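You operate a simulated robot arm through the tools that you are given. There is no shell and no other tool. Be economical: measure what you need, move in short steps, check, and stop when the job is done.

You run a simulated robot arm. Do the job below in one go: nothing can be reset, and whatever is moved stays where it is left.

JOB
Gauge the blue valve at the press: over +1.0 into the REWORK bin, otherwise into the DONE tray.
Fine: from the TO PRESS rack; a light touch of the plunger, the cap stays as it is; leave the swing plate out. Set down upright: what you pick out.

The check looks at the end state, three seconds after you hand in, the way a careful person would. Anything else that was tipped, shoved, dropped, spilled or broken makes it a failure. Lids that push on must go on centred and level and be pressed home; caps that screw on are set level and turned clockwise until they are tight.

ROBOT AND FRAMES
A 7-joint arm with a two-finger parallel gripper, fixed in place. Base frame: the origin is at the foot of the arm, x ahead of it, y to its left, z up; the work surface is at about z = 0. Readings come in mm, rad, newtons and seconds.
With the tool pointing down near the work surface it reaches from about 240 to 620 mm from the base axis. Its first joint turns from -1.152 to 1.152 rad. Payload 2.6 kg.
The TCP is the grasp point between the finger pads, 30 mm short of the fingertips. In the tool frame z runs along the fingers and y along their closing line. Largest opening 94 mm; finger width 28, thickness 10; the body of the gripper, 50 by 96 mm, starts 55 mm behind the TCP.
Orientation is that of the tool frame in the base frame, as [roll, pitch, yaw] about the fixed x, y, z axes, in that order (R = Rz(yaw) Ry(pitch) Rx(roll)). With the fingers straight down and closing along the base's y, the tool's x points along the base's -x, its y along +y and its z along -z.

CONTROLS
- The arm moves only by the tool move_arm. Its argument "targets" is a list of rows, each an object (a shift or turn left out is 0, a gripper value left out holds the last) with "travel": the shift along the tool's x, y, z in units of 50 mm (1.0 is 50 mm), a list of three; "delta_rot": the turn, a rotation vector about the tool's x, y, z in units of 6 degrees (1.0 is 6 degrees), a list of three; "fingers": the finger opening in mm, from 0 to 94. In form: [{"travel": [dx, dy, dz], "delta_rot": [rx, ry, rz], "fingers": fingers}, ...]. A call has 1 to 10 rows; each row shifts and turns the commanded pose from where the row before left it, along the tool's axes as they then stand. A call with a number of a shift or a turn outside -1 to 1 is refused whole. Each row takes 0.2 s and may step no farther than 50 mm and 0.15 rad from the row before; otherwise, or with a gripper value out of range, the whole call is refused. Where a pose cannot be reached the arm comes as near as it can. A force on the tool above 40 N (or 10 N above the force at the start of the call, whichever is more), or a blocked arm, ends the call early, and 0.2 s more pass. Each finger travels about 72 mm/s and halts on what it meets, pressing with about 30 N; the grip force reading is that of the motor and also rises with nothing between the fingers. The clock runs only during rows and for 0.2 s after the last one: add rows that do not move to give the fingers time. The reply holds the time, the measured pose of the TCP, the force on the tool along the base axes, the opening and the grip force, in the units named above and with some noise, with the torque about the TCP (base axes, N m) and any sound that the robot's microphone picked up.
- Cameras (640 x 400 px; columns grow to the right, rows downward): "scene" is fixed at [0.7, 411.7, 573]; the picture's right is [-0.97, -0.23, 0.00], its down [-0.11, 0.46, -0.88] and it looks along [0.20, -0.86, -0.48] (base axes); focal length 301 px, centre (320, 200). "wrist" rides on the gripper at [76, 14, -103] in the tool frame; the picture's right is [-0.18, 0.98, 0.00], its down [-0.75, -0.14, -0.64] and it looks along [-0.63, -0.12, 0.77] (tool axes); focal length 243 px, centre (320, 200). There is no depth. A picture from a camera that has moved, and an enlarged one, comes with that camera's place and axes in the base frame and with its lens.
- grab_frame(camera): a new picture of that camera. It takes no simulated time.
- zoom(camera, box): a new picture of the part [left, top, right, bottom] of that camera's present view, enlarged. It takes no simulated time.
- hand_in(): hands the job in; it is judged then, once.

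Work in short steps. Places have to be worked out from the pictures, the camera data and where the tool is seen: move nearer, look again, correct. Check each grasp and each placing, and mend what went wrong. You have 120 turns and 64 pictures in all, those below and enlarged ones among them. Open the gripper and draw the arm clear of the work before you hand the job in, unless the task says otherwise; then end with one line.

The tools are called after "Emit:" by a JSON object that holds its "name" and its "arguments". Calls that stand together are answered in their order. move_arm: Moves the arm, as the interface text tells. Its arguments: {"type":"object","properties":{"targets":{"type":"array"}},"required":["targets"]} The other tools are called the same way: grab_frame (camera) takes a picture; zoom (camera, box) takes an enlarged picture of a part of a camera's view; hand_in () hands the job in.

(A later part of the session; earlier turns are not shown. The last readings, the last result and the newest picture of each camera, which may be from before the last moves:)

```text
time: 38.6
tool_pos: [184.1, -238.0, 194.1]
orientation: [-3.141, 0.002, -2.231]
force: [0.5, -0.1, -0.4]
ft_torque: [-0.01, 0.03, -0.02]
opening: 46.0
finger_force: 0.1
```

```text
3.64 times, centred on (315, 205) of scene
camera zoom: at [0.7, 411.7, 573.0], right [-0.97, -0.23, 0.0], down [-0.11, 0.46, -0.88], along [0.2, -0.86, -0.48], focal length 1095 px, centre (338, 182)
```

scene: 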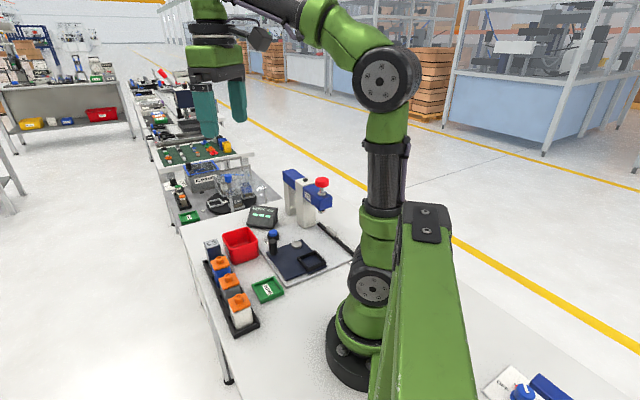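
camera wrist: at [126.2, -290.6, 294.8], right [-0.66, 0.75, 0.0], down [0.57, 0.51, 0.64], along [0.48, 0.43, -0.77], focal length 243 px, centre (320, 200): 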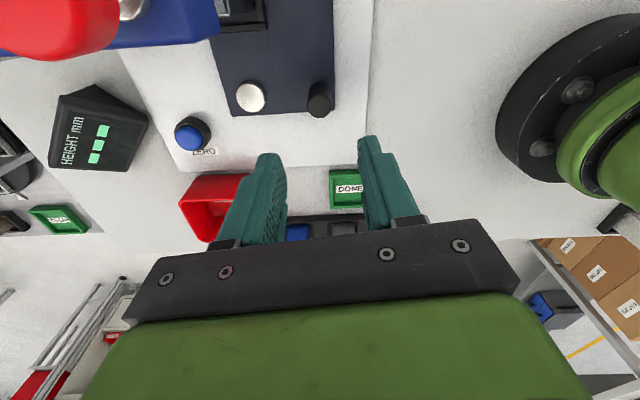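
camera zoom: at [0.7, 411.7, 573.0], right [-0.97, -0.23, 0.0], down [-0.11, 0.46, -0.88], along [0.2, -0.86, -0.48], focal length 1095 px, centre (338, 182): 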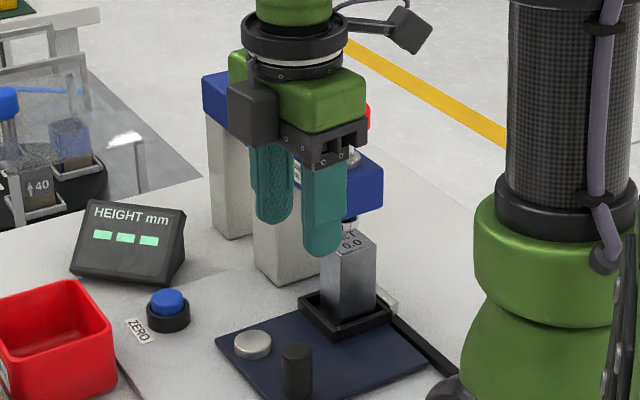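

The plate is in. The red knob's centre is near (173.5,-355), top z ≈ 215. I'll rise, close the fingers, turn to yaw 180° and go above the knob.

Emit:
{"name": "move_arm", "arguments": {"targets": [{"travel": [0, 0, -0.8], "fingers": 0}, {"travel": [0, 0, -0.8], "delta_rot": [0, 0, 1]}, {"travel": [0, 0, -0.6], "delta_rot": [0, 0, 1]}, {"delta_rot": [0, 0, 1]}, {"delta_rot": [0, 0, 1]}, {"delta_rot": [0, 0, 1]}, {"delta_rot": [0, 0, 1]}, {"delta_rot": [0, 0, 1]}, {"delta_rot": [0, 0, 1]}, {"delta_rot": [0, 0, 0.7]}]}}

Emit:
{"name": "move_arm", "arguments": {"targets": [{"travel": [0.1, -0.8, 0]}, {"travel": [0.05, -0.8, 0]}, {"travel": [0.05, -0.74, 0]}, {}]}}

Emit:
{"name": "grab_frame", "arguments": {"camera": "wrist"}}

```text
time: 40.8
tool_pos: [184.6, -238.2, 302.8]
orientation: [3.141, 0.001, 3.139]
force: [0.3, -0.3, -0.3]
ft_torque: [0.02, 0.01, -0.01]
opening: 0.0
finger_force: 29.5
```

```text
time: 41.8
tool_pos: [174.1, -355.3, 302.4]
orientation: [3.141, 0.005, -3.141]
force: [-0.3, -0.8, 0.4]
ft_torque: [0.03, -0.01, 0.02]
opening: 0.1
finger_force: 30.5
```

```text
22 pictures are left
camera wrist: at [96.8, -342.0, 405.3], right [0.18, 0.98, 0.0], down [0.75, -0.14, 0.64], along [0.63, -0.12, -0.76], focal length 243 px, centre (320, 200)
```

wrist: 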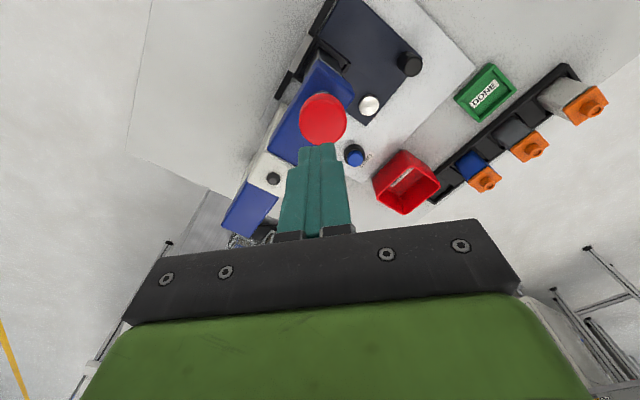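

The fingertips line up with the knob. Descending toward it, then in small steps watching the force.

Emit:
{"name": "move_arm", "arguments": {"targets": [{"travel": [0.04, 0.02, 0.5]}, {"travel": [0, 0, 0.4]}, {"travel": [0, 0, 0.1]}, {}]}}

Emit:
{"name": "zoom", "arguments": {"camera": "scene", "box": [250, 130, 370, 240]}}

```text
time: 42.8
tool_pos: [171.7, -354.0, 252.0]
orientation: [3.141, 0.003, -3.14]
force: [-1.3, -0.8, 0.0]
ft_torque: [0.0, 0.0, 0.02]
opening: 0.3
finger_force: 30.8
```

```text
3.64 times, centred on (310, 185) of scene
camera zoom: at [0.7, 411.7, 573.0], right [-0.97, -0.23, 0.0], down [-0.11, 0.46, -0.88], along [0.2, -0.86, -0.48], focal length 1095 px, centre (356, 254)
```

zoom: 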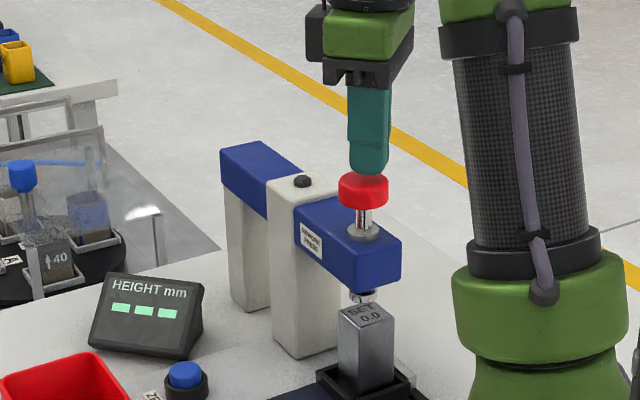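

Fingertips are just above the knob, and the plunger tip is about 10 mm above SET. Stepping down 2 mm at a time.

Emit:
{"name": "move_arm", "arguments": {"targets": [{"travel": [0, 0, 0.04]}, {"travel": [0, 0, 0.04]}, {"travel": [0, 0, 0.04]}, {"travel": [0, 0, 0.04]}, {}]}}

```text
time: 44.0
tool_pos: [171.7, -353.9, 244.4]
orientation: [3.141, 0.003, -3.141]
force: [0.1, -0.3, 2.0]
ft_torque: [-0.04, 0.0, 0.03]
opening: 0.0
finger_force: 30.0
```

Light contact (≈ 2 N) with the knob; continuing down.

Emit:
{"name": "move_arm", "arguments": {"targets": [{"travel": [0, 0, 0.04]}, {"travel": [0, 0, 0.04]}, {"travel": [0, 0, 0.04]}, {}]}}

```text
time: 45.0
tool_pos: [173.1, -354.0, 238.7]
orientation: [3.141, 0.002, -3.141]
force: [-0.1, -0.7, 2.0]
ft_torque: [-0.02, 0.0, -0.01]
opening: 0.0
finger_force: 29.7
```

Emit:
{"name": "move_arm", "arguments": {"targets": [{"travel": [0, 0, 0.03]}, {"travel": [0, 0, 0.03]}, {"travel": [0, 0, 0.03]}, {}]}}

Emit:
{"name": "zoom", "arguments": {"camera": "scene", "box": [250, 150, 370, 250]}}

```text
time: 46.0
tool_pos: [173.8, -352.3, 234.2]
orientation: [-3.14, 0.003, 3.141]
force: [1.0, -0.3, 2.9]
ft_torque: [-0.02, 0.02, 0.02]
opening: 0.0
finger_force: 30.0
```

```text
4.00 times, centred on (310, 200) of scene
camera zoom: at [0.7, 411.7, 572.9], right [-0.97, -0.23, 0.0], down [-0.11, 0.46, -0.88], along [0.2, -0.86, -0.48], focal length 1205 px, centre (360, 200)
```

zoom: 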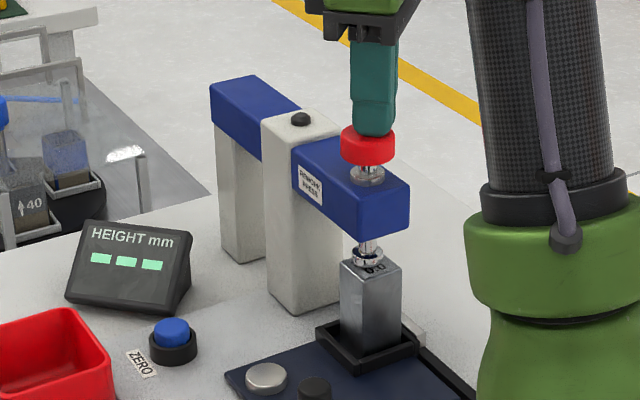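

The tip is very near SET's top. Continuing in 1 mm steps.

Emit:
{"name": "move_arm", "arguments": {"targets": [{"travel": [0, 0, 0.02]}, {"travel": [0, 0, 0.02]}, {}]}}

```text
time: 46.8
tool_pos: [172.3, -354.5, 231.5]
orientation: [3.141, 0.002, 3.141]
force: [0.4, 0.6, 2.1]
ft_torque: [0.02, 0.01, -0.05]
opening: 0.0
finger_force: 29.3
```

Emit:
{"name": "move_arm", "arguments": {"targets": [{"travel": [0, 0, 0.02]}, {"travel": [0, 0, 0.02]}, {}]}}

```text
time: 47.6
tool_pos: [172.5, -354.2, 231.2]
orientation: [-3.14, 0.005, -3.141]
force: [-0.8, 3.6, 12.2]
ft_torque: [0.15, 0.21, -0.06]
opening: 0.0
finger_force: 29.9
```

Force rose to 12 N: the plunger is on SET. Reading the display.

Emit:
{"name": "zoom", "arguments": {"camera": "scene", "box": [260, 195, 310, 240]}}

```text
8.89 times, centred on (285, 218) of scene
camera zoom: at [0.7, 411.8, 572.9], right [-0.97, -0.23, 0.0], down [-0.11, 0.46, -0.88], along [0.2, -0.86, -0.48], focal length 2677 px, centre (631, 44)
```

zoom: 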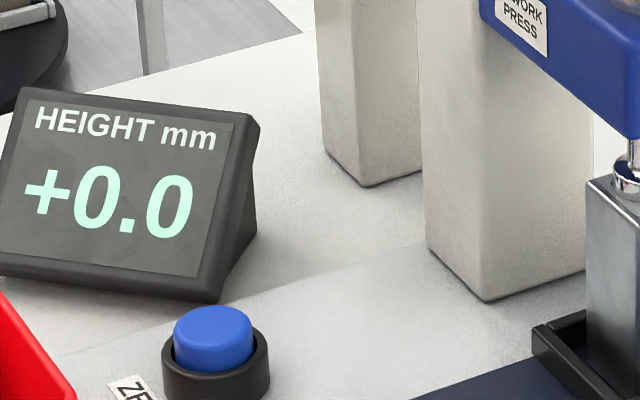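

SET reads +0.0, so the gauge is correctly zeroed; no button needed. I'll lift off the knob and return to the handle to swing the plate out.

Emit:
{"name": "move_arm", "arguments": {"targets": [{"travel": [0, 0, -0.2]}, {"travel": [0, 0, -0.6]}, {"travel": [0, 0, -0.8]}, {"travel": [-0.09, 0.8, 0]}, {"travel": [-0.09, 0.8, 0]}, {"travel": [-0.07, 0.7, 0], "fingers": 46}, {}]}}

Emit:
{"name": "move_arm", "arguments": {"targets": [{"delta_rot": [0, 0, -1]}, {"delta_rot": [0, 0, -1]}, {"delta_rot": [0, 0, -1], "travel": [0, 0, 0.6]}, {"delta_rot": [0, 0, -1], "travel": [0, 0, 0.6]}, {"delta_rot": [0, 0, -1], "travel": [0, 0, 0.6]}, {"delta_rot": [0, 0, -1], "travel": [0, 0, 0.8]}, {"delta_rot": [0, 0, -1], "travel": [0, 0, 0.8]}, {"travel": [0, 0, 0.5]}, {}]}}

Emit:
{"name": "grab_frame", "arguments": {"camera": "wrist"}}

```text
time: 49.2
tool_pos: [185.9, -238.0, 310.2]
orientation: [-3.141, 0.002, -3.141]
force: [0.3, 0.9, -0.4]
ft_torque: [0.0, -0.01, 0.01]
opening: 45.8
finger_force: 0.0
```

```text
time: 51.2
tool_pos: [185.7, -239.1, 115.5]
orientation: [-3.14, 0.002, -2.41]
force: [-0.3, 0.4, 0.6]
ft_torque: [-0.05, -0.02, 0.01]
opening: 45.9
finger_force: 0.1
```

```text
18 pictures are left
camera wrist: at [119.6, -281.1, 217.2], right [-0.52, 0.85, 0.0], down [0.65, 0.4, 0.64], along [0.55, 0.34, -0.77], focal length 243 px, centre (320, 200)
```

wrist: 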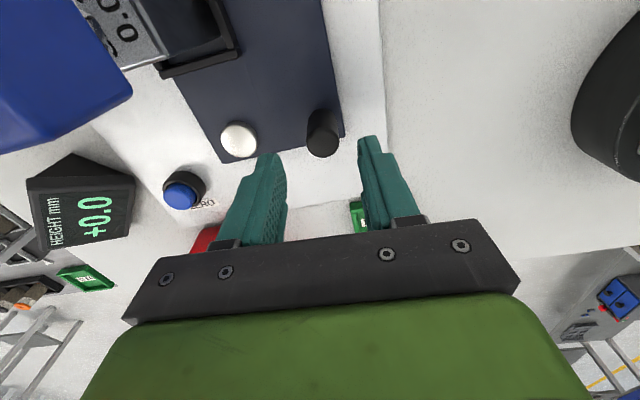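

The display holds +0.0 and the handle is centred. Descending and gripping.

Emit:
{"name": "move_arm", "arguments": {"targets": [{"travel": [0, 0, 0.5]}, {"travel": [0, 0, 0.5]}, {"travel": [0, 0, 0.22]}, {"fingers": 30}, {"fingers": 14}, {}, {}]}}

Emit:
{"name": "move_arm", "arguments": {"targets": [{"travel": [-0.078, 0, 0], "delta_rot": [0, 0, 0.5]}, {"travel": [-0.078, 0, 0], "delta_rot": [0, 0, 0.5]}, {"travel": [-0.157, 0, 0], "delta_rot": [0, 0, 1]}, {}]}}

```text
time: 52.8
tool_pos: [184.4, -239.0, 53.5]
orientation: [3.141, 0.002, -2.409]
force: [2.5, -1.7, -9.9]
ft_torque: [0.79, 0.22, -0.04]
opening: 23.5
finger_force: 45.1
```

```text
time: 53.8
tool_pos: [196.4, -228.5, 54.5]
orientation: [3.14, 0.001, -2.619]
force: [-0.8, 6.2, -26.8]
ft_torque: [-0.6, -0.87, 0.27]
opening: 23.7
finger_force: 45.1
```

Swinging back smoothly; I relieve the vertical pull a little and continue.

Emit:
{"name": "move_arm", "arguments": {"targets": [{"travel": [-0.157, 0, 0.025], "delta_rot": [0, 0, 1]}, {"travel": [-0.157, 0, 0], "delta_rot": [0, 0, 1]}, {"travel": [-0.157, 0, 0], "delta_rot": [0, 0, 1]}, {}]}}

Emit:
{"name": "move_arm", "arguments": {"targets": [{"travel": [-0.157, 0, 0], "delta_rot": [0, 0, 1]}, {"travel": [-0.157, 0, 0], "delta_rot": [0, 0, 1]}, {"travel": [-0.157, 0, 0], "delta_rot": [0, 0, 1]}, {}]}}

```text
time: 54.4
tool_pos: [209.3, -221.3, 53.7]
orientation: [3.139, 0.006, -2.831]
force: [-1.8, 3.9, 4.8]
ft_torque: [-0.9, -0.19, -0.04]
opening: 23.9
finger_force: 44.9
stopped in row 3: the force on the tool passed its limit at 42 N (the readings are from after the stop); the commanded pose is now the measured one
```

```text
time: 55.4
tool_pos: [234.0, -215.2, 53.5]
orientation: [3.134, 0.002, 3.134]
force: [-4.5, 16.8, 19.0]
ft_torque: [-0.89, 0.5, -0.21]
opening: 23.9
finger_force: 45.2
```

Emit:
{"name": "move_arm", "arguments": {"targets": [{"travel": [-0.157, 0.02, -0.01], "delta_rot": [0, 0, 1]}, {"travel": [-0.157, 0.005, 0], "delta_rot": [0, 0, 1]}, {"travel": [-0.157, 0, 0], "delta_rot": [0, 0, 1]}, {"travel": [-0.157, 0, 0], "delta_rot": [0, 0, 1]}, {}]}}

Emit:
{"name": "move_arm", "arguments": {"targets": [{"travel": [-0.12, 0, 0], "delta_rot": [0, 0, 0.8]}, {"travel": [-0.12, 0, 0], "delta_rot": [0, 0, 0.8]}, {}]}}

```text
time: 56.6
tool_pos: [264.4, -219.1, 53.9]
orientation: [3.135, 0.0, 2.72]
force: [8.5, 17.6, -12.5]
ft_torque: [-1.19, -0.09, 0.1]
opening: 23.6
finger_force: 45.2
```

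```text
time: 57.4
tool_pos: [275.5, -224.0, 54.3]
orientation: [3.133, -0.003, 2.552]
force: [13.1, 19.8, -20.1]
ft_torque: [-1.3, -0.08, 0.14]
opening: 23.8
finger_force: 45.4
```

Emit:
{"name": "move_arm", "arguments": {"targets": [{"travel": [-0.12, 0.02, 0.015], "delta_rot": [0, 0, 0.8]}, {"travel": [-0.12, 0.01, 0], "delta_rot": [0, 0, 0.8]}, {}]}}

Emit:
{"name": "move_arm", "arguments": {"targets": [{"travel": [-0.08, 0.01, 0], "delta_rot": [0, 0, 0.5]}, {"travel": [-0.06, 0, 0], "delta_rot": [0, 0, 0.4]}, {}]}}

```text
time: 58.2
tool_pos: [287.5, -230.4, 53.8]
orientation: [3.135, -0.002, 2.382]
force: [11.8, 16.7, -1.2]
ft_torque: [-0.11, 1.24, -0.12]
opening: 23.8
finger_force: 44.9
```

```text
time: 59.0
tool_pos: [291.3, -235.1, 53.8]
orientation: [3.135, -0.005, 2.292]
force: [7.1, 22.0, 5.9]
ft_torque: [-1.21, 0.23, 0.41]
opening: 23.7
finger_force: 45.0
```

Back at the original out position within 1 mm. A last small nudge to the stop, then release and rise.

Emit:
{"name": "move_arm", "arguments": {"targets": [{"travel": [-0.03, 0, 0]}, {}]}}

Emit:
{"name": "move_arm", "arguments": {"targets": [{"travel": [0.02, 0, 0], "fingers": 34}, {"fingers": 46}, {"travel": [0, 0, -0.5]}, {"travel": [0, 0, -0.9]}, {"travel": [0, 0, -0.9]}, {"travel": [0, 0, -0.7]}, {}]}}

Emit:
{"name": "grab_frame", "arguments": {"camera": "wrist"}}

```text
time: 59.7
tool_pos: [292.3, -233.8, 53.5]
orientation: [3.135, -0.008, 2.287]
force: [-1.7, 3.4, 3.6]
ft_torque: [-1.06, 0.63, 0.04]
opening: 23.7
finger_force: 44.6
stopped in row 2: the force on the tool passed its limit at 40 N (the readings are from after the stop); the commanded pose is now the measured one
```

```text
time: 61.3
tool_pos: [291.1, -236.1, 203.7]
orientation: [3.135, -0.006, 2.287]
force: [-0.2, -0.1, -0.6]
ft_torque: [0.02, 0.03, -0.02]
opening: 46.3
finger_force: 0.0
```

```text
17 pictures are left
camera wrist: at [250.9, -171.0, 307.2], right [0.86, 0.51, 0.01], down [0.39, -0.67, 0.64], along [0.33, -0.54, -0.77], focal length 243 px, centre (320, 200)
```

wrist: 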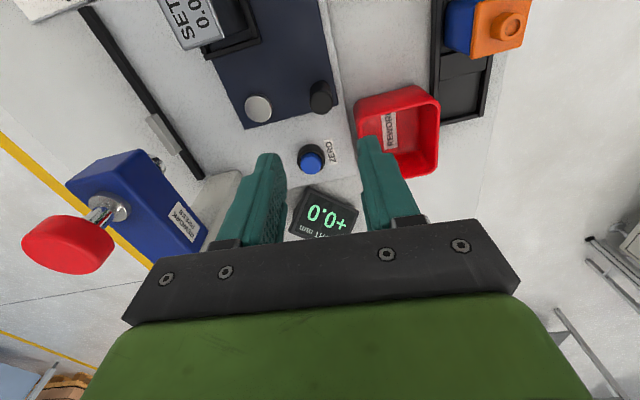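

Plate is back out and SET upright. Now I fetch SET: move over the nest, level the tool, and turn to 225°.

Emit:
{"name": "move_arm", "arguments": {"targets": [{"travel": [0.55, -0.53, 0]}, {"travel": [0.55, -0.53, 0]}, {"travel": [0.55, -0.53, 0]}, {"delta_rot": [0.063, -0.057, 0]}, {"delta_rot": [0, 0, -1]}, {"delta_rot": [0, 0, -1]}, {"delta_rot": [0, 0, -1]}, {"delta_rot": [0, 0, -1]}, {"delta_rot": [0, 0, -1]}, {"delta_rot": [0, 0, -1]}]}}

Emit:
{"name": "move_arm", "arguments": {"targets": [{"delta_rot": [0, 0, -1], "fingers": 64}, {"delta_rot": [0, 0, -1]}, {"delta_rot": [0, 0, -1]}, {"delta_rot": [0, 0, -1]}, {"delta_rot": [0, 0, -1]}, {"delta_rot": [0, 0, -1]}, {"delta_rot": [0, 0, -1]}, {"delta_rot": [0, 0, -1]}, {"delta_rot": [0, 0, -1]}, {"delta_rot": [0, 0, -0.67]}]}}

Emit:
{"name": "grab_frame", "arguments": {"camera": "wrist"}}

```text
time: 63.5
tool_pos: [178.2, -225.0, 203.8]
orientation: [3.139, 0.002, 2.917]
force: [-0.9, 0.2, 0.3]
ft_torque: [-0.01, 0.0, 0.0]
opening: 46.2
finger_force: 0.0
```

```text
time: 65.7
tool_pos: [176.6, -225.4, 203.7]
orientation: [3.14, 0.002, -2.352]
force: [-0.1, 0.1, 0.5]
ft_torque: [-0.01, -0.02, 0.01]
opening: 64.1
finger_force: 0.1
```

```text
16 pictures are left
camera wrist: at [113.0, -271.0, 305.7], right [-0.57, 0.82, 0.0], down [0.63, 0.43, 0.64], along [0.53, 0.37, -0.77], focal length 243 px, centre (320, 200)
```

wrist: 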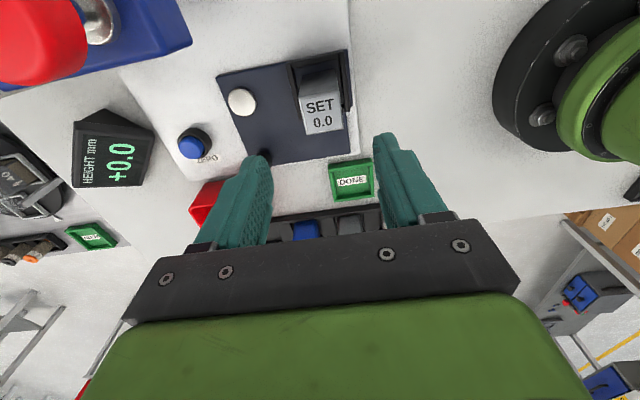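

SET sits exactly as I left it. Descend, grip and lift.

Emit:
{"name": "move_arm", "arguments": {"targets": [{"travel": [0, 0, 0.8]}, {"travel": [0, 0, 0.8]}, {"travel": [0, 0, 0.7]}, {"travel": [0, 0, 0.35]}, {"fingers": 50}, {"fingers": 36}, {"fingers": 28}, {}]}}

Emit:
{"name": "move_arm", "arguments": {"targets": [{"travel": [0, 0, -0.3]}, {"travel": [0, 0, -0.6]}, {"travel": [0, 0, -0.7]}, {"travel": [0, 0, -0.5]}, {}]}}

```text
time: 67.5
tool_pos: [176.7, -226.8, 71.0]
orientation: [3.139, 0.002, -2.354]
force: [0.3, -0.2, 0.5]
ft_torque: [-0.03, 0.04, 0.0]
opening: 40.1
finger_force: 30.1
```

```text
time: 68.7
tool_pos: [176.7, -224.5, 176.6]
orientation: [3.14, 0.002, -2.354]
force: [0.6, -0.4, -2.3]
ft_torque: [0.0, 0.01, 0.01]
opening: 40.2
finger_force: 30.3
```

Holding SET (40 mm). Carrying it back above its rack slot at (436.4,-165.8).

Emit:
{"name": "move_arm", "arguments": {"targets": [{"travel": [-0.752, -0.47, 0]}, {"travel": [-0.752, -0.47, 0]}, {"travel": [-0.752, -0.47, 0]}, {"travel": [-0.752, -0.47, 0]}, {"travel": [-0.752, -0.47, 0]}, {"travel": [-0.752, -0.47, 0]}, {}]}}

```text
time: 70.3
tool_pos: [435.3, -166.1, 176.4]
orientation: [3.14, 0.003, -2.356]
force: [-0.9, -0.2, -2.5]
ft_torque: [-0.01, -0.02, -0.02]
opening: 40.0
finger_force: 29.9
```

Emit:
{"name": "move_arm", "arguments": {"targets": [{"travel": [-0.02, 0, 0.6]}, {"travel": [0, 0, 0.6]}, {"travel": [0, 0, 0.5]}, {}]}}

Emit:
{"name": "zoom", "arguments": {"camera": "wrist", "box": [240, 40, 400, 180]}}

```text
time: 71.3
tool_pos: [437.0, -163.2, 91.3]
orientation: [3.138, 0.002, -2.354]
force: [0.4, 0.3, -2.1]
ft_torque: [-0.04, 0.01, 0.01]
opening: 40.3
finger_force: 29.9
```

```text
2.86 times, centred on (320, 110) of wrist
camera zoom: at [372.9, -209.3, 192.6], right [-0.57, 0.82, 0.0], down [0.63, 0.43, 0.64], along [0.53, 0.37, -0.77], focal length 693 px, centre (320, 457)
```

zoom: 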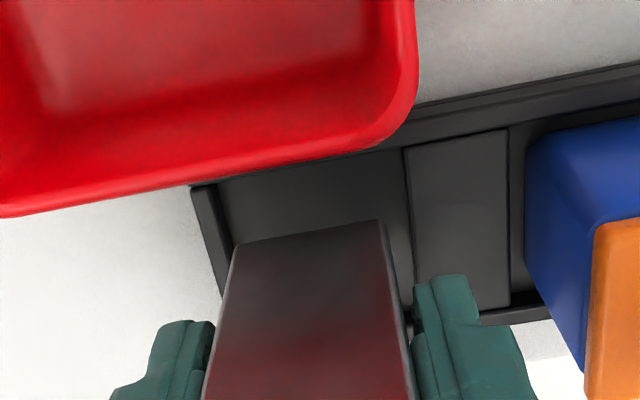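

The block is over its slot with margin on both sides. Lowering onto the slot floor.

Emit:
{"name": "move_arm", "arguments": {"targets": [{"travel": [0, 0.03, 0.2]}, {"travel": [0, 0, 0.2]}, {"travel": [0, 0, 0.16]}, {}]}}

Emit:
{"name": "move_arm", "arguments": {"targets": [{"travel": [0, 0, 0.02]}, {"travel": [0, 0, 0.02]}, {}]}}

```text
time: 72.3
tool_pos: [434.9, -164.1, 63.1]
orientation: [3.141, 0.001, -2.354]
force: [0.7, -0.5, -2.9]
ft_torque: [0.02, -0.02, -0.03]
opening: 40.3
finger_force: 30.3
```

```text
time: 73.1
tool_pos: [435.6, -163.3, 62.0]
orientation: [3.141, 0.0, -2.354]
force: [-0.2, 0.9, -2.5]
ft_torque: [-0.03, 0.02, -0.01]
opening: 40.5
finger_force: 30.3
```

Emit:
{"name": "move_arm", "arguments": {"targets": [{"travel": [0, 0, 0.02]}, {"travel": [0, 0, 0.02]}, {}]}}

```text
time: 73.9
tool_pos: [436.0, -163.6, 60.7]
orientation: [-3.141, 0.001, -2.355]
force: [-5.8, 2.0, 11.4]
ft_torque: [-0.07, 0.14, -0.02]
opening: 40.1
finger_force: 30.0
```

Seated at the original height. Release and rise, then turn back to 135° above the blue valve.

Emit:
{"name": "move_arm", "arguments": {"targets": [{"travel": [0, 0, -0.02]}, {"fingers": 48}, {"fingers": 56}, {}, {"travel": [0, 0, -0.5]}, {"travel": [0, 0, -0.9]}, {"travel": [0, 0, -0.9]}, {"travel": [0, 0, -0.5]}, {}]}}

Emit:
{"name": "grab_frame", "arguments": {"camera": "wrist"}}

```text
time: 75.9
tool_pos: [433.8, -163.6, 200.4]
orientation: [3.139, 0.003, -2.354]
force: [0.4, -0.3, -0.7]
ft_torque: [0.01, 0.03, 0.01]
opening: 56.0
finger_force: 0.2
```

```text
14 pictures are left
camera wrist: at [370.9, -208.6, 302.6], right [-0.57, 0.82, 0.0], down [0.63, 0.43, 0.64], along [0.53, 0.37, -0.77], focal length 243 px, centre (320, 200)
```

wrist: 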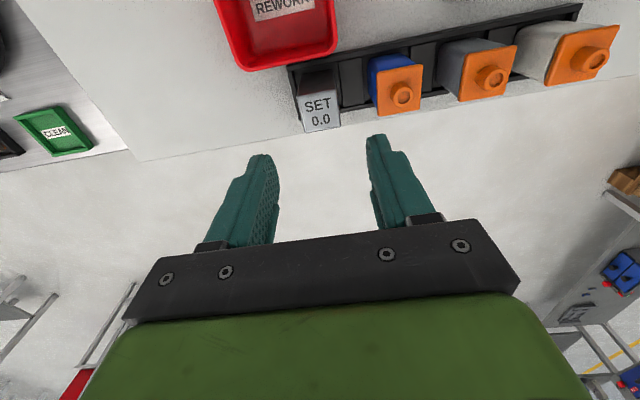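

SET stands properly in its slot. The blue valve is at (385,-112); with the fingers still set along the rack I can grip it the same way. Moving above it.

Emit:
{"name": "move_arm", "arguments": {"targets": [{"travel": [-0.015, 0.72, 0], "fingers": 58}, {"travel": [-0.015, 0.71, 0]}, {"travel": [0, 0, 0.7]}, {"travel": [0, 0, 0.5]}, {}]}}

Emit:
{"name": "grab_frame", "arguments": {"camera": "wrist"}}

```text
time: 77.1
tool_pos: [385.0, -111.3, 140.6]
orientation: [3.138, 0.0, -2.354]
force: [0.2, -1.6, -0.1]
ft_torque: [-0.01, -0.01, 0.03]
opening: 58.2
finger_force: 0.0
```

```text
13 pictures are left
camera wrist: at [321.1, -156.3, 242.2], right [-0.57, 0.82, 0.0], down [0.63, 0.43, 0.64], along [0.53, 0.36, -0.77], focal length 243 px, centre (320, 200)
```

wrist: 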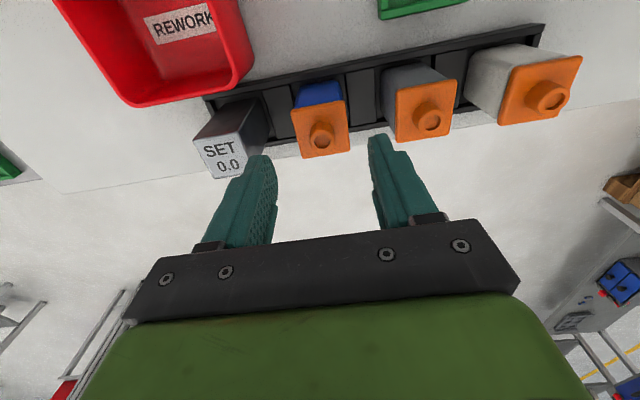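

The valve is centred. Descending to TCP z ≈ 54 and closing on it.

Emit:
{"name": "move_arm", "arguments": {"targets": [{"travel": [0, 0, 0.6]}, {"travel": [0, 0, 0.6]}, {"travel": [0, 0, 0.4]}, {"travel": [0, 0, 0.13]}, {}]}}

Emit:
{"name": "move_arm", "arguments": {"targets": [{"fingers": 48}, {"fingers": 38}, {"fingers": 30}, {}, {}]}}

Emit:
{"name": "zoom", "arguments": {"camera": "wrist", "box": [200, 40, 440, 260]}}

```text
time: 78.3
tool_pos: [387.0, -112.0, 54.0]
orientation: [3.139, 0.002, -2.355]
force: [-0.2, -0.1, -0.2]
ft_torque: [-0.02, 0.01, 0.0]
opening: 58.2
finger_force: 0.2
```

```text
time: 79.5
tool_pos: [386.2, -112.2, 54.7]
orientation: [3.139, 0.002, -2.355]
force: [-0.2, 0.5, -0.1]
ft_torque: [-0.04, 0.03, 0.01]
opening: 44.3
finger_force: 29.9
```

```text
1.82 times, centred on (320, 150) of wrist
camera zoom: at [321.8, -156.8, 156.5], right [-0.57, 0.82, 0.0], down [0.63, 0.43, 0.64], along [0.53, 0.37, -0.77], focal length 441 px, centre (320, 291)
```

zoom: 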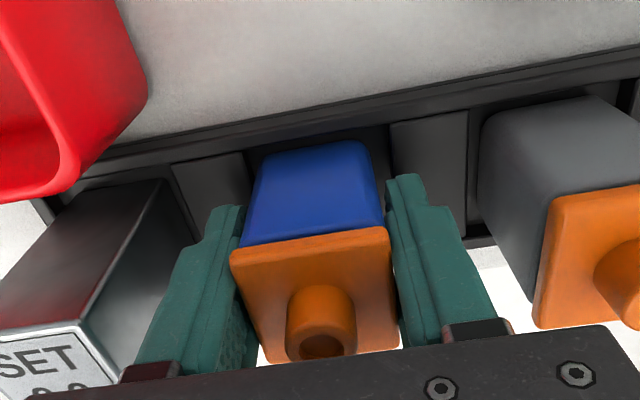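

The grip reads 44 mm, i.e. on the cap's rim (body ≈ 40 mm). I'll lift only a few millimetres and check the body comes along.

Emit:
{"name": "move_arm", "arguments": {"targets": [{"travel": [0, 0, -0.06]}, {"travel": [0, 0, -0.06]}, {"travel": [0, 0, -0.08]}, {}]}}

Emit:
{"name": "zoom", "arguments": {"camera": "wrist", "box": [200, 40, 440, 260]}}

```text
time: 80.5
tool_pos: [386.3, -110.8, 63.3]
orientation: [3.139, 0.003, -2.354]
force: [-0.1, 0.4, -0.5]
ft_torque: [-0.07, -0.03, -0.02]
opening: 43.9
finger_force: 29.7
```

```text
1.82 times, centred on (320, 150) of wrist
camera zoom: at [321.9, -156.7, 165.9], right [-0.57, 0.82, 0.0], down [0.63, 0.43, 0.64], along [0.53, 0.37, -0.77], focal length 441 px, centre (320, 291)
```

zoom: 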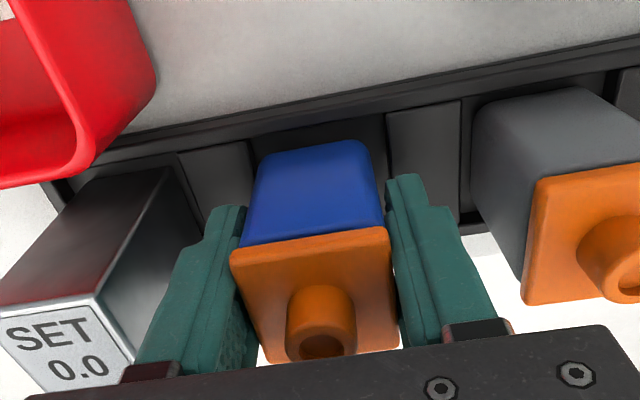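

The whole valve rises with the tool. Lifting fully and carrying it to the nest.

Emit:
{"name": "move_arm", "arguments": {"targets": [{"travel": [0, 0, -0.7]}, {"travel": [0, 0, -0.8]}, {"travel": [0, 0, -0.8]}, {"travel": [0.765, 0.225, 0]}, {"travel": [0.765, 0.225, 0]}, {"travel": [0.765, 0.225, 0]}, {"travel": [0.765, 0.225, 0]}, {"travel": [0.765, 0.225, 0]}, {"travel": [0.765, 0.225, 0]}, {}]}}

Emit:
{"name": "move_arm", "arguments": {"targets": [{"travel": [0, 0, 0.6]}, {"travel": [0, 0, 0.6]}, {"travel": [0, 0, 0.4]}, {}]}}

Emit:
{"name": "zoom", "arguments": {"camera": "wrist", "box": [250, 50, 390, 180]}}

```text
time: 82.7
tool_pos: [176.1, -227.0, 179.2]
orientation: [3.139, 0.002, -2.354]
force: [-0.1, -0.8, -0.8]
ft_torque: [0.0, 0.02, -0.03]
opening: 43.9
finger_force: 29.5
```

```text
time: 83.7
tool_pos: [177.4, -228.0, 100.0]
orientation: [3.14, 0.001, -2.355]
force: [0.0, -0.7, -0.6]
ft_torque: [0.0, 0.01, -0.01]
opening: 44.0
finger_force: 29.8
```

```text
3.08 times, centred on (320, 115) of wrist
camera zoom: at [112.6, -272.1, 201.1], right [-0.57, 0.82, 0.0], down [0.63, 0.43, 0.64], along [0.53, 0.37, -0.77], focal length 746 px, centre (320, 462)
```

zoom: 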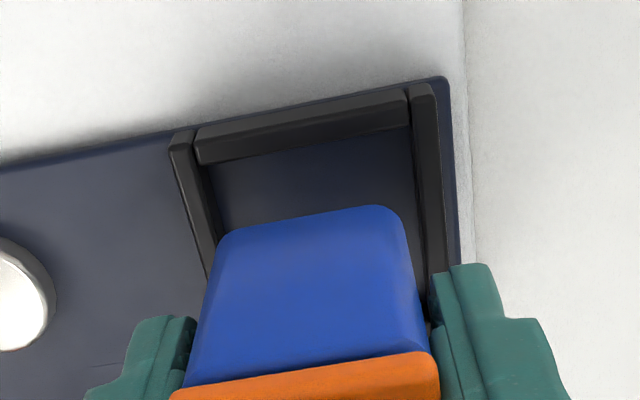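

The valve body is centred over the nest. Lowering.

Emit:
{"name": "move_arm", "arguments": {"targets": [{"travel": [0, 0, 0.3]}, {"travel": [0, 0, 0.2]}, {"travel": [0, 0, 0.14]}, {}]}}

Emit:
{"name": "move_arm", "arguments": {"targets": [{"travel": [0, 0, 0.02]}, {"travel": [0, 0, 0.02]}, {}]}}

```text
time: 84.7
tool_pos: [175.3, -226.7, 67.4]
orientation: [3.139, 0.002, -2.355]
force: [0.1, 0.0, -1.2]
ft_torque: [0.04, 0.02, -0.02]
opening: 43.8
finger_force: 30.2
```

```text
time: 85.5
tool_pos: [177.1, -227.8, 65.2]
orientation: [3.138, 0.003, -2.354]
force: [0.6, 0.3, -1.2]
ft_torque: [0.03, 0.03, 0.02]
opening: 44.1
finger_force: 29.9
```

Expected floor contact is near z 64.2. Half-millimetre steps so as not to push on the cap.

Emit:
{"name": "move_arm", "arguments": {"targets": [{"travel": [0, 0, 0.012]}, {}]}}

```text
time: 86.1
tool_pos: [175.7, -227.9, 64.2]
orientation: [3.139, 0.003, -2.354]
force: [0.2, -0.4, 2.0]
ft_torque: [0.0, -0.04, 0.01]
opening: 44.1
finger_force: 30.0
```

Light contact (≈ 3 N). Release here and rise, then go to the plate handle at 135°+4°.

Emit:
{"name": "move_arm", "arguments": {"targets": [{"fingers": 54}, {"fingers": 64}, {}, {"travel": [0, 0, -0.5]}, {"travel": [0, 0, -0.9]}, {"travel": [0, 0, -0.9]}, {"travel": [0, 0, -0.5]}, {}]}}

Emit:
{"name": "move_arm", "arguments": {"targets": [{"travel": [-0.49, -0.593, 0]}, {"travel": [-0.49, -0.593, 0]}, {"travel": [-0.49, -0.593, 0]}, {"delta_rot": [0, 0, 1], "fingers": 44}, {"delta_rot": [0, 0, 1]}, {"delta_rot": [0, 0, 1]}, {"delta_rot": [0, 0, 1]}, {"delta_rot": [0, 0, 1]}, {"delta_rot": [0, 0, 1]}, {"delta_rot": [0, 0, 1]}]}}

Emit:
{"name": "move_arm", "arguments": {"targets": [{"delta_rot": [0, 0, 1]}, {"delta_rot": [0, 0, 1]}, {"delta_rot": [0, 0, 1]}, {"delta_rot": [0, 0, 1]}, {"delta_rot": [0, 0, 1]}, {"delta_rot": [0, 0, 1]}, {"delta_rot": [0, 0, 1]}, {"delta_rot": [0, 0, 0.33]}, {}]}}

Emit:
{"name": "grab_frame", "arguments": {"camera": "wrist"}}

```text
time: 87.9
tool_pos: [177.2, -227.1, 205.0]
orientation: [3.139, 0.002, -2.354]
force: [0.1, 0.9, 0.4]
ft_torque: [-0.03, 0.0, 0.03]
opening: 64.2
finger_force: 0.1
```

```text
time: 90.1
tool_pos: [291.3, -237.8, 204.7]
orientation: [3.141, 0.0, -3.091]
force: [0.5, 1.3, -0.1]
ft_torque: [-0.03, -0.04, 0.01]
opening: 43.8
finger_force: 0.0
```

```text
time: 92.1
tool_pos: [291.8, -237.6, 205.2]
orientation: [3.14, -0.003, 2.426]
force: [0.6, -0.5, 0.5]
ft_torque: [0.02, 0.0, -0.05]
opening: 43.9
finger_force: 0.1
```

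```text
9 pictures are left
camera wrist: at [243.3, -178.4, 306.3], right [0.78, 0.62, 0.0], down [0.48, -0.6, 0.64], along [0.4, -0.5, -0.77], focal length 243 px, centre (320, 200)
```

wrist: 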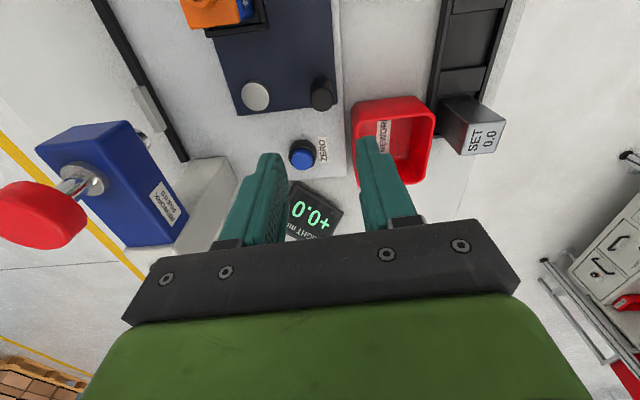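

The valve is upright in the nest, the handle is where expected. Descending and gripping it.

Emit:
{"name": "move_arm", "arguments": {"targets": [{"travel": [0, 0.025, 0.9]}, {"travel": [0, 0, 0.9]}, {"travel": [0, 0, 0.8]}, {"travel": [0, 0, 0.42]}, {"fingers": 30}, {"fingers": 14}, {}, {}]}}

Emit:
{"name": "move_arm", "arguments": {"targets": [{"travel": [0.155, -0.005, 0], "delta_rot": [0, 0, -1]}, {"travel": [0.155, 0, 0], "delta_rot": [0, 0, -1]}, {"travel": [0.155, 0, 0], "delta_rot": [0, 0, -1]}, {}]}}

```text
time: 93.9
tool_pos: [293.4, -236.4, 52.8]
orientation: [3.14, -0.001, 2.431]
force: [10.7, 7.7, -11.7]
ft_torque: [-1.27, -0.25, 0.17]
opening: 23.6
finger_force: 45.0
```

```text
time: 94.9
tool_pos: [273.3, -222.2, 53.3]
orientation: [3.137, -0.002, 2.743]
force: [11.0, 19.0, -1.6]
ft_torque: [-0.84, -0.17, 0.12]
opening: 23.6
finger_force: 45.7
```

Emit:
{"name": "move_arm", "arguments": {"targets": [{"travel": [0.155, 0.02, 0], "delta_rot": [0, 0, -1]}, {"travel": [0.155, 0.005, 0], "delta_rot": [0, 0, -1]}, {"travel": [0.155, 0, 0], "delta_rot": [0, 0, -1]}, {}]}}

Emit:
{"name": "move_arm", "arguments": {"targets": [{"travel": [0.155, 0, 0], "delta_rot": [0, 0, -1]}, {"travel": [0.155, 0, 0], "delta_rot": [0, 0, -1]}, {}]}}

```text
time: 95.9
tool_pos: [250.4, -214.7, 53.8]
orientation: [-3.141, -0.001, 3.058]
force: [1.7, 18.2, 14.8]
ft_torque: [-0.73, 0.45, 0.0]
opening: 23.7
finger_force: 45.1
```

```text
time: 96.7
tool_pos: [234.8, -215.5, 52.5]
orientation: [3.137, 0.0, -3.016]
force: [-0.5, 16.9, 6.6]
ft_torque: [-0.64, -0.42, 0.08]
opening: 23.9
finger_force: 45.0
```

Emit:
{"name": "move_arm", "arguments": {"targets": [{"travel": [0.155, 0.02, 0], "delta_rot": [0, 0, -1]}, {"travel": [0.155, 0, 0], "delta_rot": [0, 0, -1]}, {"travel": [0.155, 0, 0], "delta_rot": [0, 0, -1]}, {}]}}

Emit:
{"name": "move_arm", "arguments": {"targets": [{"travel": [0.155, 0.01, 0], "delta_rot": [0, 0, -1]}, {"travel": [0.155, 0.005, 0], "delta_rot": [0, 0, -1]}, {}]}}

```text
time: 97.7
tool_pos: [212.2, -220.4, 53.6]
orientation: [-3.141, 0.001, -2.705]
force: [-2.3, 1.2, -8.0]
ft_torque: [-1.08, 0.36, -0.14]
opening: 23.7
finger_force: 44.8
```

```text
time: 98.5
tool_pos: [199.7, -227.1, 53.0]
orientation: [3.141, 0.003, -2.494]
force: [3.4, -12.4, -19.0]
ft_torque: [0.45, 0.58, -0.25]
opening: 23.6
finger_force: 44.7
```

Emit:
{"name": "move_arm", "arguments": {"targets": [{"travel": [0.155, -0.01, 0.01], "delta_rot": [0, 0, -1]}, {"travel": [0.1, 0, 0], "delta_rot": [0, 0, -0.6]}, {}]}}

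Emit:
{"name": "move_arm", "arguments": {"targets": [{"travel": [0.06, 0, 0], "delta_rot": [0, 0, -0.4]}, {"travel": [0.04, 0, 0], "delta_rot": [0, 0, -0.2]}, {}]}}

```text
time: 99.3
tool_pos: [190.5, -235.2, 52.8]
orientation: [3.14, 0.002, -2.325]
force: [-6.0, 7.2, 19.3]
ft_torque: [-0.93, -0.21, 0.11]
opening: 23.7
finger_force: 44.4
```

```text
time: 100.3
tool_pos: [187.2, -237.3, 53.4]
orientation: [3.14, 0.004, -2.26]
force: [-1.1, 3.0, 1.0]
ft_torque: [-0.77, -0.5, -0.11]
opening: 23.7
finger_force: 44.6
stopped in row 3: the force on the tool passed its limit at 41 N (the readings are from after the stop); the commanded pose is now the measured one
```

The plate is at its stop again. Release, rise, turn to yaw 180° and go above the knob as before.

Emit:
{"name": "move_arm", "arguments": {"targets": [{"fingers": 36}, {"fingers": 46}, {"travel": [0, 0, -0.4]}, {"travel": [0, 0, -0.9]}, {"travel": [0, 0, -0.9]}, {"travel": [0, 0, -0.9]}, {"travel": [0, 0, -0.9], "fingers": 0}, {"travel": [0, 0, -0.9]}, {}]}}

Emit:
{"name": "move_arm", "arguments": {"targets": [{"delta_rot": [0, 0, 1]}, {"delta_rot": [0, 0, 1]}, {"delta_rot": [0, 0, 1]}, {"delta_rot": [0, 0, 1]}, {"delta_rot": [0, 0, 1]}, {"delta_rot": [0, 0, 1]}, {"delta_rot": [0, 0, 1]}, {"delta_rot": [0, 0, 1]}, {"delta_rot": [0, 0, 0.4]}, {}]}}

```text
time: 102.3
tool_pos: [186.4, -238.8, 299.3]
orientation: [3.14, 0.004, -2.262]
force: [0.3, -0.6, -0.3]
ft_torque: [-0.01, -0.03, 0.03]
opening: 0.1
finger_force: 29.7
```

```text
time: 104.5
tool_pos: [187.4, -239.6, 297.8]
orientation: [3.137, 0.001, 3.14]
force: [-0.3, 0.1, 0.0]
ft_torque: [0.02, 0.01, 0.03]
opening: 0.0
finger_force: 30.0
```

Emit:
{"name": "move_arm", "arguments": {"targets": [{"travel": [0.1, -0.77, 0]}, {"travel": [0.1, -0.77, 0]}, {"travel": [0.09, -0.76, 0]}, {"travel": [0, 0, 0.5]}, {"travel": [0, 0, 0.4]}, {}]}}

Emit:
{"name": "move_arm", "arguments": {"targets": [{"travel": [0, 0, 0.05]}, {"travel": [0, 0, 0.05]}, {"travel": [0, 0, 0.05]}, {"travel": [0, 0, 0.04]}, {}]}}

```text
time: 105.9
tool_pos: [172.8, -352.9, 252.3]
orientation: [3.14, -0.001, -3.141]
force: [0.5, 0.5, 0.2]
ft_torque: [0.05, -0.03, -0.01]
opening: 0.0
finger_force: 30.1
```

```text
time: 107.1
tool_pos: [172.8, -352.9, 243.2]
orientation: [3.138, -0.001, 3.14]
force: [0.5, -0.7, 0.9]
ft_torque: [-0.01, -0.02, 0.03]
opening: 0.1
finger_force: 30.1
```

Emit:
{"name": "move_arm", "arguments": {"targets": [{"travel": [0, 0, 0.04]}, {"travel": [0, 0, 0.04]}, {"travel": [0, 0, 0.04]}, {}]}}

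```text
time: 108.1
tool_pos: [172.3, -353.7, 236.8]
orientation: [3.138, 0.001, -3.141]
force: [-0.4, 1.3, 0.5]
ft_torque: [0.04, 0.04, 0.0]
opening: 0.0
finger_force: 29.4
```

Emit:
{"name": "move_arm", "arguments": {"targets": [{"travel": [0, 0, 0.02]}, {"travel": [0, 0, 0.02]}, {}]}}

```text
time: 108.9
tool_pos: [172.6, -353.3, 235.5]
orientation: [3.139, 0.0, -3.141]
force: [-0.4, -0.6, 2.3]
ft_torque: [-0.03, -0.01, 0.04]
opening: 0.0
finger_force: 30.0
```

Emit:
{"name": "move_arm", "arguments": {"targets": [{"travel": [0, 0, 0.02]}, {}]}}

```text
time: 109.5
tool_pos: [171.3, -353.6, 233.9]
orientation: [3.138, 0.0, -3.141]
force: [1.2, -1.2, 1.3]
ft_torque: [-0.04, -0.01, -0.01]
opening: 0.0
finger_force: 29.9
```

Emit:
{"name": "move_arm", "arguments": {"targets": [{"travel": [0, 0, 0.012]}, {}]}}

```text
time: 110.1
tool_pos: [173.2, -352.9, 234.0]
orientation: [3.138, 0.0, 3.14]
force: [1.1, -1.6, 1.6]
ft_torque: [-0.01, -0.04, 0.04]
opening: 0.0
finger_force: 29.6
```

Emit:
{"name": "move_arm", "arguments": {"targets": [{"travel": [0, 0, 0.012]}, {}]}}

```text
time: 110.7
tool_pos: [171.0, -352.6, 233.1]
orientation: [3.137, 0.002, -3.142]
force: [0.4, 1.2, 7.5]
ft_torque: [-0.02, 0.07, 0.03]
opening: 0.0
finger_force: 30.4
```

Force stepped to 7.5 N: the plunger rests lightly on the valve. Reading the display.

Emit:
{"name": "zoom", "arguments": {"camera": "scene", "box": [258, 190, 358, 260]}}

```text
5.71 times, centred on (308, 225) of scene
camera zoom: at [0.7, 411.8, 572.9], right [-0.97, -0.23, 0.0], down [-0.11, 0.46, -0.88], along [0.2, -0.86, -0.48], focal length 1721 px, centre (389, 57)
```

zoom: 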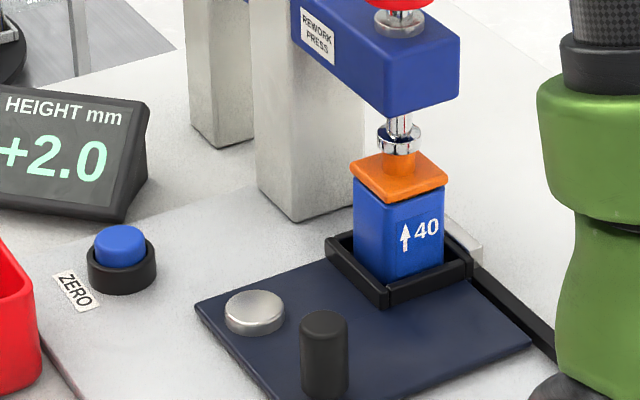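

The valve reads +2.0 (over +1.0) → REWORK bin. Lift off the knob and go back to the handle.

Emit:
{"name": "move_arm", "arguments": {"targets": [{"travel": [0, 0, -0.2]}, {"travel": [0, 0, -0.6]}, {"travel": [0, 0, -0.6]}, {"travel": [-0.09, 0.77, 0]}, {"travel": [-0.09, 0.77, 0]}, {"travel": [-0.09, 0.74, 0], "fingers": 46}, {}]}}

Emit:
{"name": "move_arm", "arguments": {"targets": [{"delta_rot": [0, 0, -1]}, {"delta_rot": [0, 0, -1]}, {"delta_rot": [0, 0, -1], "travel": [0, 0, 0.6]}, {"delta_rot": [0, 0, -1], "travel": [0, 0, 0.6]}, {"delta_rot": [0, 0, -1], "travel": [0, 0, 0.6]}, {"delta_rot": [0, 0, -1], "travel": [0, 0, 0.8]}, {"delta_rot": [0, 0, -1], "travel": [0, 0, 0.8]}, {}]}}

```text
time: 112.3
tool_pos: [185.0, -238.5, 302.6]
orientation: [3.138, 0.0, 3.14]
force: [-0.4, -0.5, 0.2]
ft_torque: [-0.03, 0.0, -0.02]
opening: 45.9
finger_force: 0.1
```

```text
time: 114.1
tool_pos: [187.2, -239.8, 133.4]
orientation: [3.138, 0.003, -2.409]
force: [0.2, -0.2, 0.2]
ft_torque: [-0.02, -0.02, -0.01]
opening: 46.1
finger_force: 0.0
```

Emit:
{"name": "move_arm", "arguments": {"targets": [{"travel": [0, 0, 0.6]}, {"travel": [0, 0, 0.6]}, {"travel": [0, 0, 0.39]}, {"fingers": 30}, {"fingers": 14}, {}, {}]}}

Emit:
{"name": "move_arm", "arguments": {"targets": [{"travel": [-0.078, 0, 0], "delta_rot": [0, 0, 0.5]}, {"travel": [-0.078, 0, 0], "delta_rot": [0, 0, 0.5]}, {"travel": [-0.155, 0, 0], "delta_rot": [0, 0, 1]}, {}]}}

```text
time: 115.7
tool_pos: [186.9, -237.4, 54.3]
orientation: [3.139, 0.004, -2.409]
force: [-1.6, 3.0, -10.6]
ft_torque: [-0.42, -1.11, 0.01]
opening: 23.7
finger_force: 44.8
```

```text
time: 116.7
tool_pos: [198.1, -228.7, 53.2]
orientation: [3.135, 0.001, -2.619]
force: [-3.4, 9.5, -19.5]
ft_torque: [-0.62, -1.16, 0.18]
opening: 23.7
finger_force: 45.6
```

Emit:
{"name": "move_arm", "arguments": {"targets": [{"travel": [-0.155, 0.01, 0.02], "delta_rot": [0, 0, 1]}, {"travel": [-0.155, 0, 0], "delta_rot": [0, 0, 1]}, {}]}}

Emit:
{"name": "move_arm", "arguments": {"targets": [{"travel": [-0.155, 0, 0], "delta_rot": [0, 0, 1]}, {"travel": [-0.155, 0, 0], "delta_rot": [0, 0, 1]}, {}]}}

Emit:
{"name": "move_arm", "arguments": {"targets": [{"travel": [-0.155, 0.005, 0], "delta_rot": [0, 0, 1]}, {"travel": [-0.155, 0, 0], "delta_rot": [0, 0, 1]}, {}]}}

```text
time: 117.5
tool_pos: [211.8, -220.4, 53.3]
orientation: [3.137, 0.002, -2.829]
force: [-12.8, 18.0, 13.4]
ft_torque: [-0.73, -0.28, -0.3]
opening: 23.7
finger_force: 44.7
```

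```text
time: 118.4
tool_pos: [226.7, -216.0, 54.5]
orientation: [3.135, 0.001, -3.038]
force: [-1.5, 3.9, 2.8]
ft_torque: [-1.11, -0.28, -0.11]
opening: 24.1
finger_force: 45.2
stopped in row 3: the force on the tool passed its limit at 40 N (the readings are from after the stop); the commanded pose is now the measured one
```

```text
time: 119.2
tool_pos: [243.2, -213.8, 52.5]
orientation: [3.135, 0.0, 3.036]
force: [1.0, 2.8, -2.6]
ft_torque: [-1.26, -0.61, 0.06]
opening: 23.8
finger_force: 44.9
```

Emit:
{"name": "move_arm", "arguments": {"targets": [{"travel": [-0.155, 0, 0], "delta_rot": [0, 0, 1]}, {"travel": [-0.155, 0, 0], "delta_rot": [0, 0, 1]}, {"travel": [-0.155, 0, 0], "delta_rot": [0, 0, 1]}, {}]}}

Emit:
{"name": "move_arm", "arguments": {"targets": [{"travel": [-0.155, 0.01, 0], "delta_rot": [0, 0, 1]}, {"travel": [-0.155, 0.005, 0], "delta_rot": [0, 0, 1]}, {}]}}

```text
time: 120.2
tool_pos: [267.1, -219.2, 53.7]
orientation: [3.133, -0.002, 2.718]
force: [4.8, 8.6, 10.3]
ft_torque: [-1.15, 0.16, 0.06]
opening: 24.0
finger_force: 45.1
```

```text
time: 121.0
tool_pos: [281.0, -227.0, 54.0]
orientation: [3.135, -0.004, 2.51]
force: [5.3, 7.9, 13.2]
ft_torque: [-0.85, 0.64, 0.0]
opening: 23.7
finger_force: 45.0
```

Emit:
{"name": "move_arm", "arguments": {"targets": [{"travel": [-0.155, 0.01, 0], "delta_rot": [0, 0, 1]}, {"travel": [-0.1, 0.005, 0], "delta_rot": [0, 0, 0.6]}, {}]}}

Emit:
{"name": "move_arm", "arguments": {"targets": [{"travel": [-0.04, 0, 0], "delta_rot": [0, 0, 0.2]}, {}]}}

```text
time: 121.8
tool_pos: [290.7, -234.5, 53.5]
orientation: [3.136, -0.002, 2.343]
force: [4.2, 5.0, 8.3]
ft_torque: [-1.46, -0.07, -0.01]
opening: 23.8
finger_force: 45.0
```

```text
time: 122.4
tool_pos: [292.2, -234.6, 54.0]
orientation: [3.136, -0.006, 2.322]
force: [3.3, 4.2, 14.1]
ft_torque: [-0.95, 0.54, -0.1]
opening: 24.0
finger_force: 44.7
```

Emit:
{"name": "move_arm", "arguments": {"targets": [{"travel": [-0.03, 0, 0], "delta_rot": [0, 0, 0.1]}, {}]}}

```text
time: 123.0
tool_pos: [293.0, -236.4, 53.3]
orientation: [3.136, -0.006, 2.312]
force: [-5.6, 10.6, 21.7]
ft_torque: [-1.3, 0.26, 0.17]
opening: 23.7
finger_force: 44.7
```

Plate is out at its stop. Release, rise and go above the valve in the nest at yaw 135°.

Emit:
{"name": "move_arm", "arguments": {"targets": [{"travel": [0.02, 0, 0], "fingers": 34}, {"fingers": 46}, {"travel": [0, 0, -0.5]}, {"travel": [0, 0, -0.9]}, {"travel": [0, 0, -0.9]}, {"travel": [0, 0, -0.7], "fingers": 64}, {"travel": [0.565, -0.507, 0]}, {"travel": [0.565, -0.507, 0]}, {"travel": [0.565, -0.507, 0]}, {"delta_rot": [0.053, -0.05, -0.42]}]}}

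Emit:
{"name": "grab_frame", "arguments": {"camera": "wrist"}}

```text
time: 125.2
tool_pos: [178.1, -226.5, 203.1]
orientation: [-3.142, 0.001, 2.355]
force: [0.5, -0.1, 0.2]
ft_torque: [-0.02, -0.01, 0.02]
opening: 64.2
finger_force: 0.1
```

```text
7 pictures are left
camera wrist: at [133.8, -163.4, 305.9], right [0.82, 0.57, 0.0], down [0.43, -0.63, 0.64], along [0.36, -0.53, -0.77], focal length 243 px, centre (320, 200)
```

wrist: 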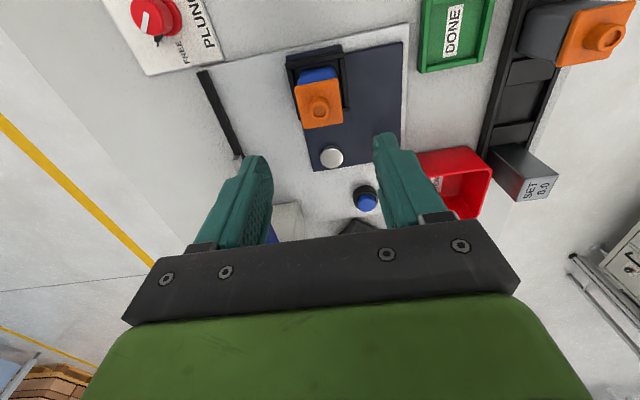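

The valve is centred between the fingers. Descend to the same grip height, close, and lift a little.

Emit:
{"name": "move_arm", "arguments": {"targets": [{"travel": [0.04, 0, 0.8]}, {"travel": [0, 0, 0.8]}, {"travel": [0, 0, 0.8]}, {"travel": [0, 0, 0.36]}, {"fingers": 54}, {"fingers": 44}, {"fingers": 32}, {}, {}]}}

Emit:
{"name": "move_arm", "arguments": {"targets": [{"travel": [0, 0, -0.1]}, {"travel": [0, 0, -0.5]}, {"travel": [0, 0, -0.9]}, {"travel": [0, 0, -0.8]}, {"travel": [0, 0, -0.3]}, {}]}}

Emit:
{"name": "grab_frame", "arguments": {"camera": "wrist"}}

```text
time: 127.2
tool_pos: [177.0, -224.2, 66.3]
orientation: [3.141, 0.002, 2.355]
force: [0.2, -0.6, 0.0]
ft_torque: [-0.02, 0.05, -0.02]
opening: 43.8
finger_force: 29.9
```

```text
time: 128.6
tool_pos: [177.8, -224.7, 196.9]
orientation: [-3.14, -0.001, 2.356]
force: [0.4, 0.2, -1.1]
ft_torque: [-0.01, 0.01, 0.02]
opening: 44.0
finger_force: 29.6
```

```text
6 pictures are left
camera wrist: at [133.2, -161.9, 297.7], right [0.82, 0.57, 0.0], down [0.43, -0.63, 0.64], along [0.36, -0.53, -0.77], focal length 243 px, centre (320, 200)
```

wrist: 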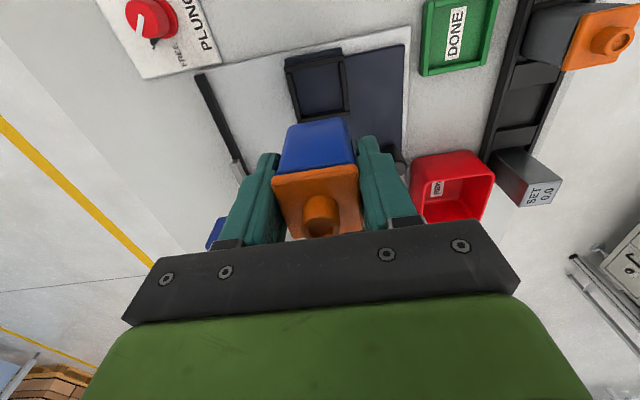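

The valve is held whole. The bin tapers, so for placing I want a higher grip (fingertips only at the cap's level). I'll set the valve back in the nest and regrip 28 mm higher.

Emit:
{"name": "move_arm", "arguments": {"targets": [{"travel": [0, 0, 0.8]}, {"travel": [0, 0, 0.8]}, {"travel": [0, 0, 0.7]}, {"travel": [0, 0, 0.2]}, {"travel": [0, 0, 0.07]}, {}]}}

```text
time: 130.0
tool_pos: [178.3, -224.6, 66.7]
orientation: [3.14, 0.0, 2.357]
force: [0.1, -0.2, -1.3]
ft_torque: [-0.02, -0.01, 0.02]
opening: 44.0
finger_force: 29.6
```

Emit:
{"name": "move_arm", "arguments": {"targets": [{"travel": [0, 0, 0.012]}, {}]}}

```text
time: 130.6
tool_pos: [178.4, -224.0, 66.2]
orientation: [-3.141, 0.0, 2.355]
force: [-0.3, -0.3, -1.7]
ft_torque: [-0.01, 0.05, -0.03]
opening: 44.0
finger_force: 29.7
```

Emit:
{"name": "move_arm", "arguments": {"targets": [{"travel": [0, 0, 0.012]}, {}]}}

```text
time: 131.2
tool_pos: [178.5, -224.7, 64.9]
orientation: [3.139, 0.001, 2.356]
force: [-4.2, 4.5, 19.5]
ft_torque: [0.15, 0.26, 0.0]
opening: 44.2
finger_force: 30.4
```

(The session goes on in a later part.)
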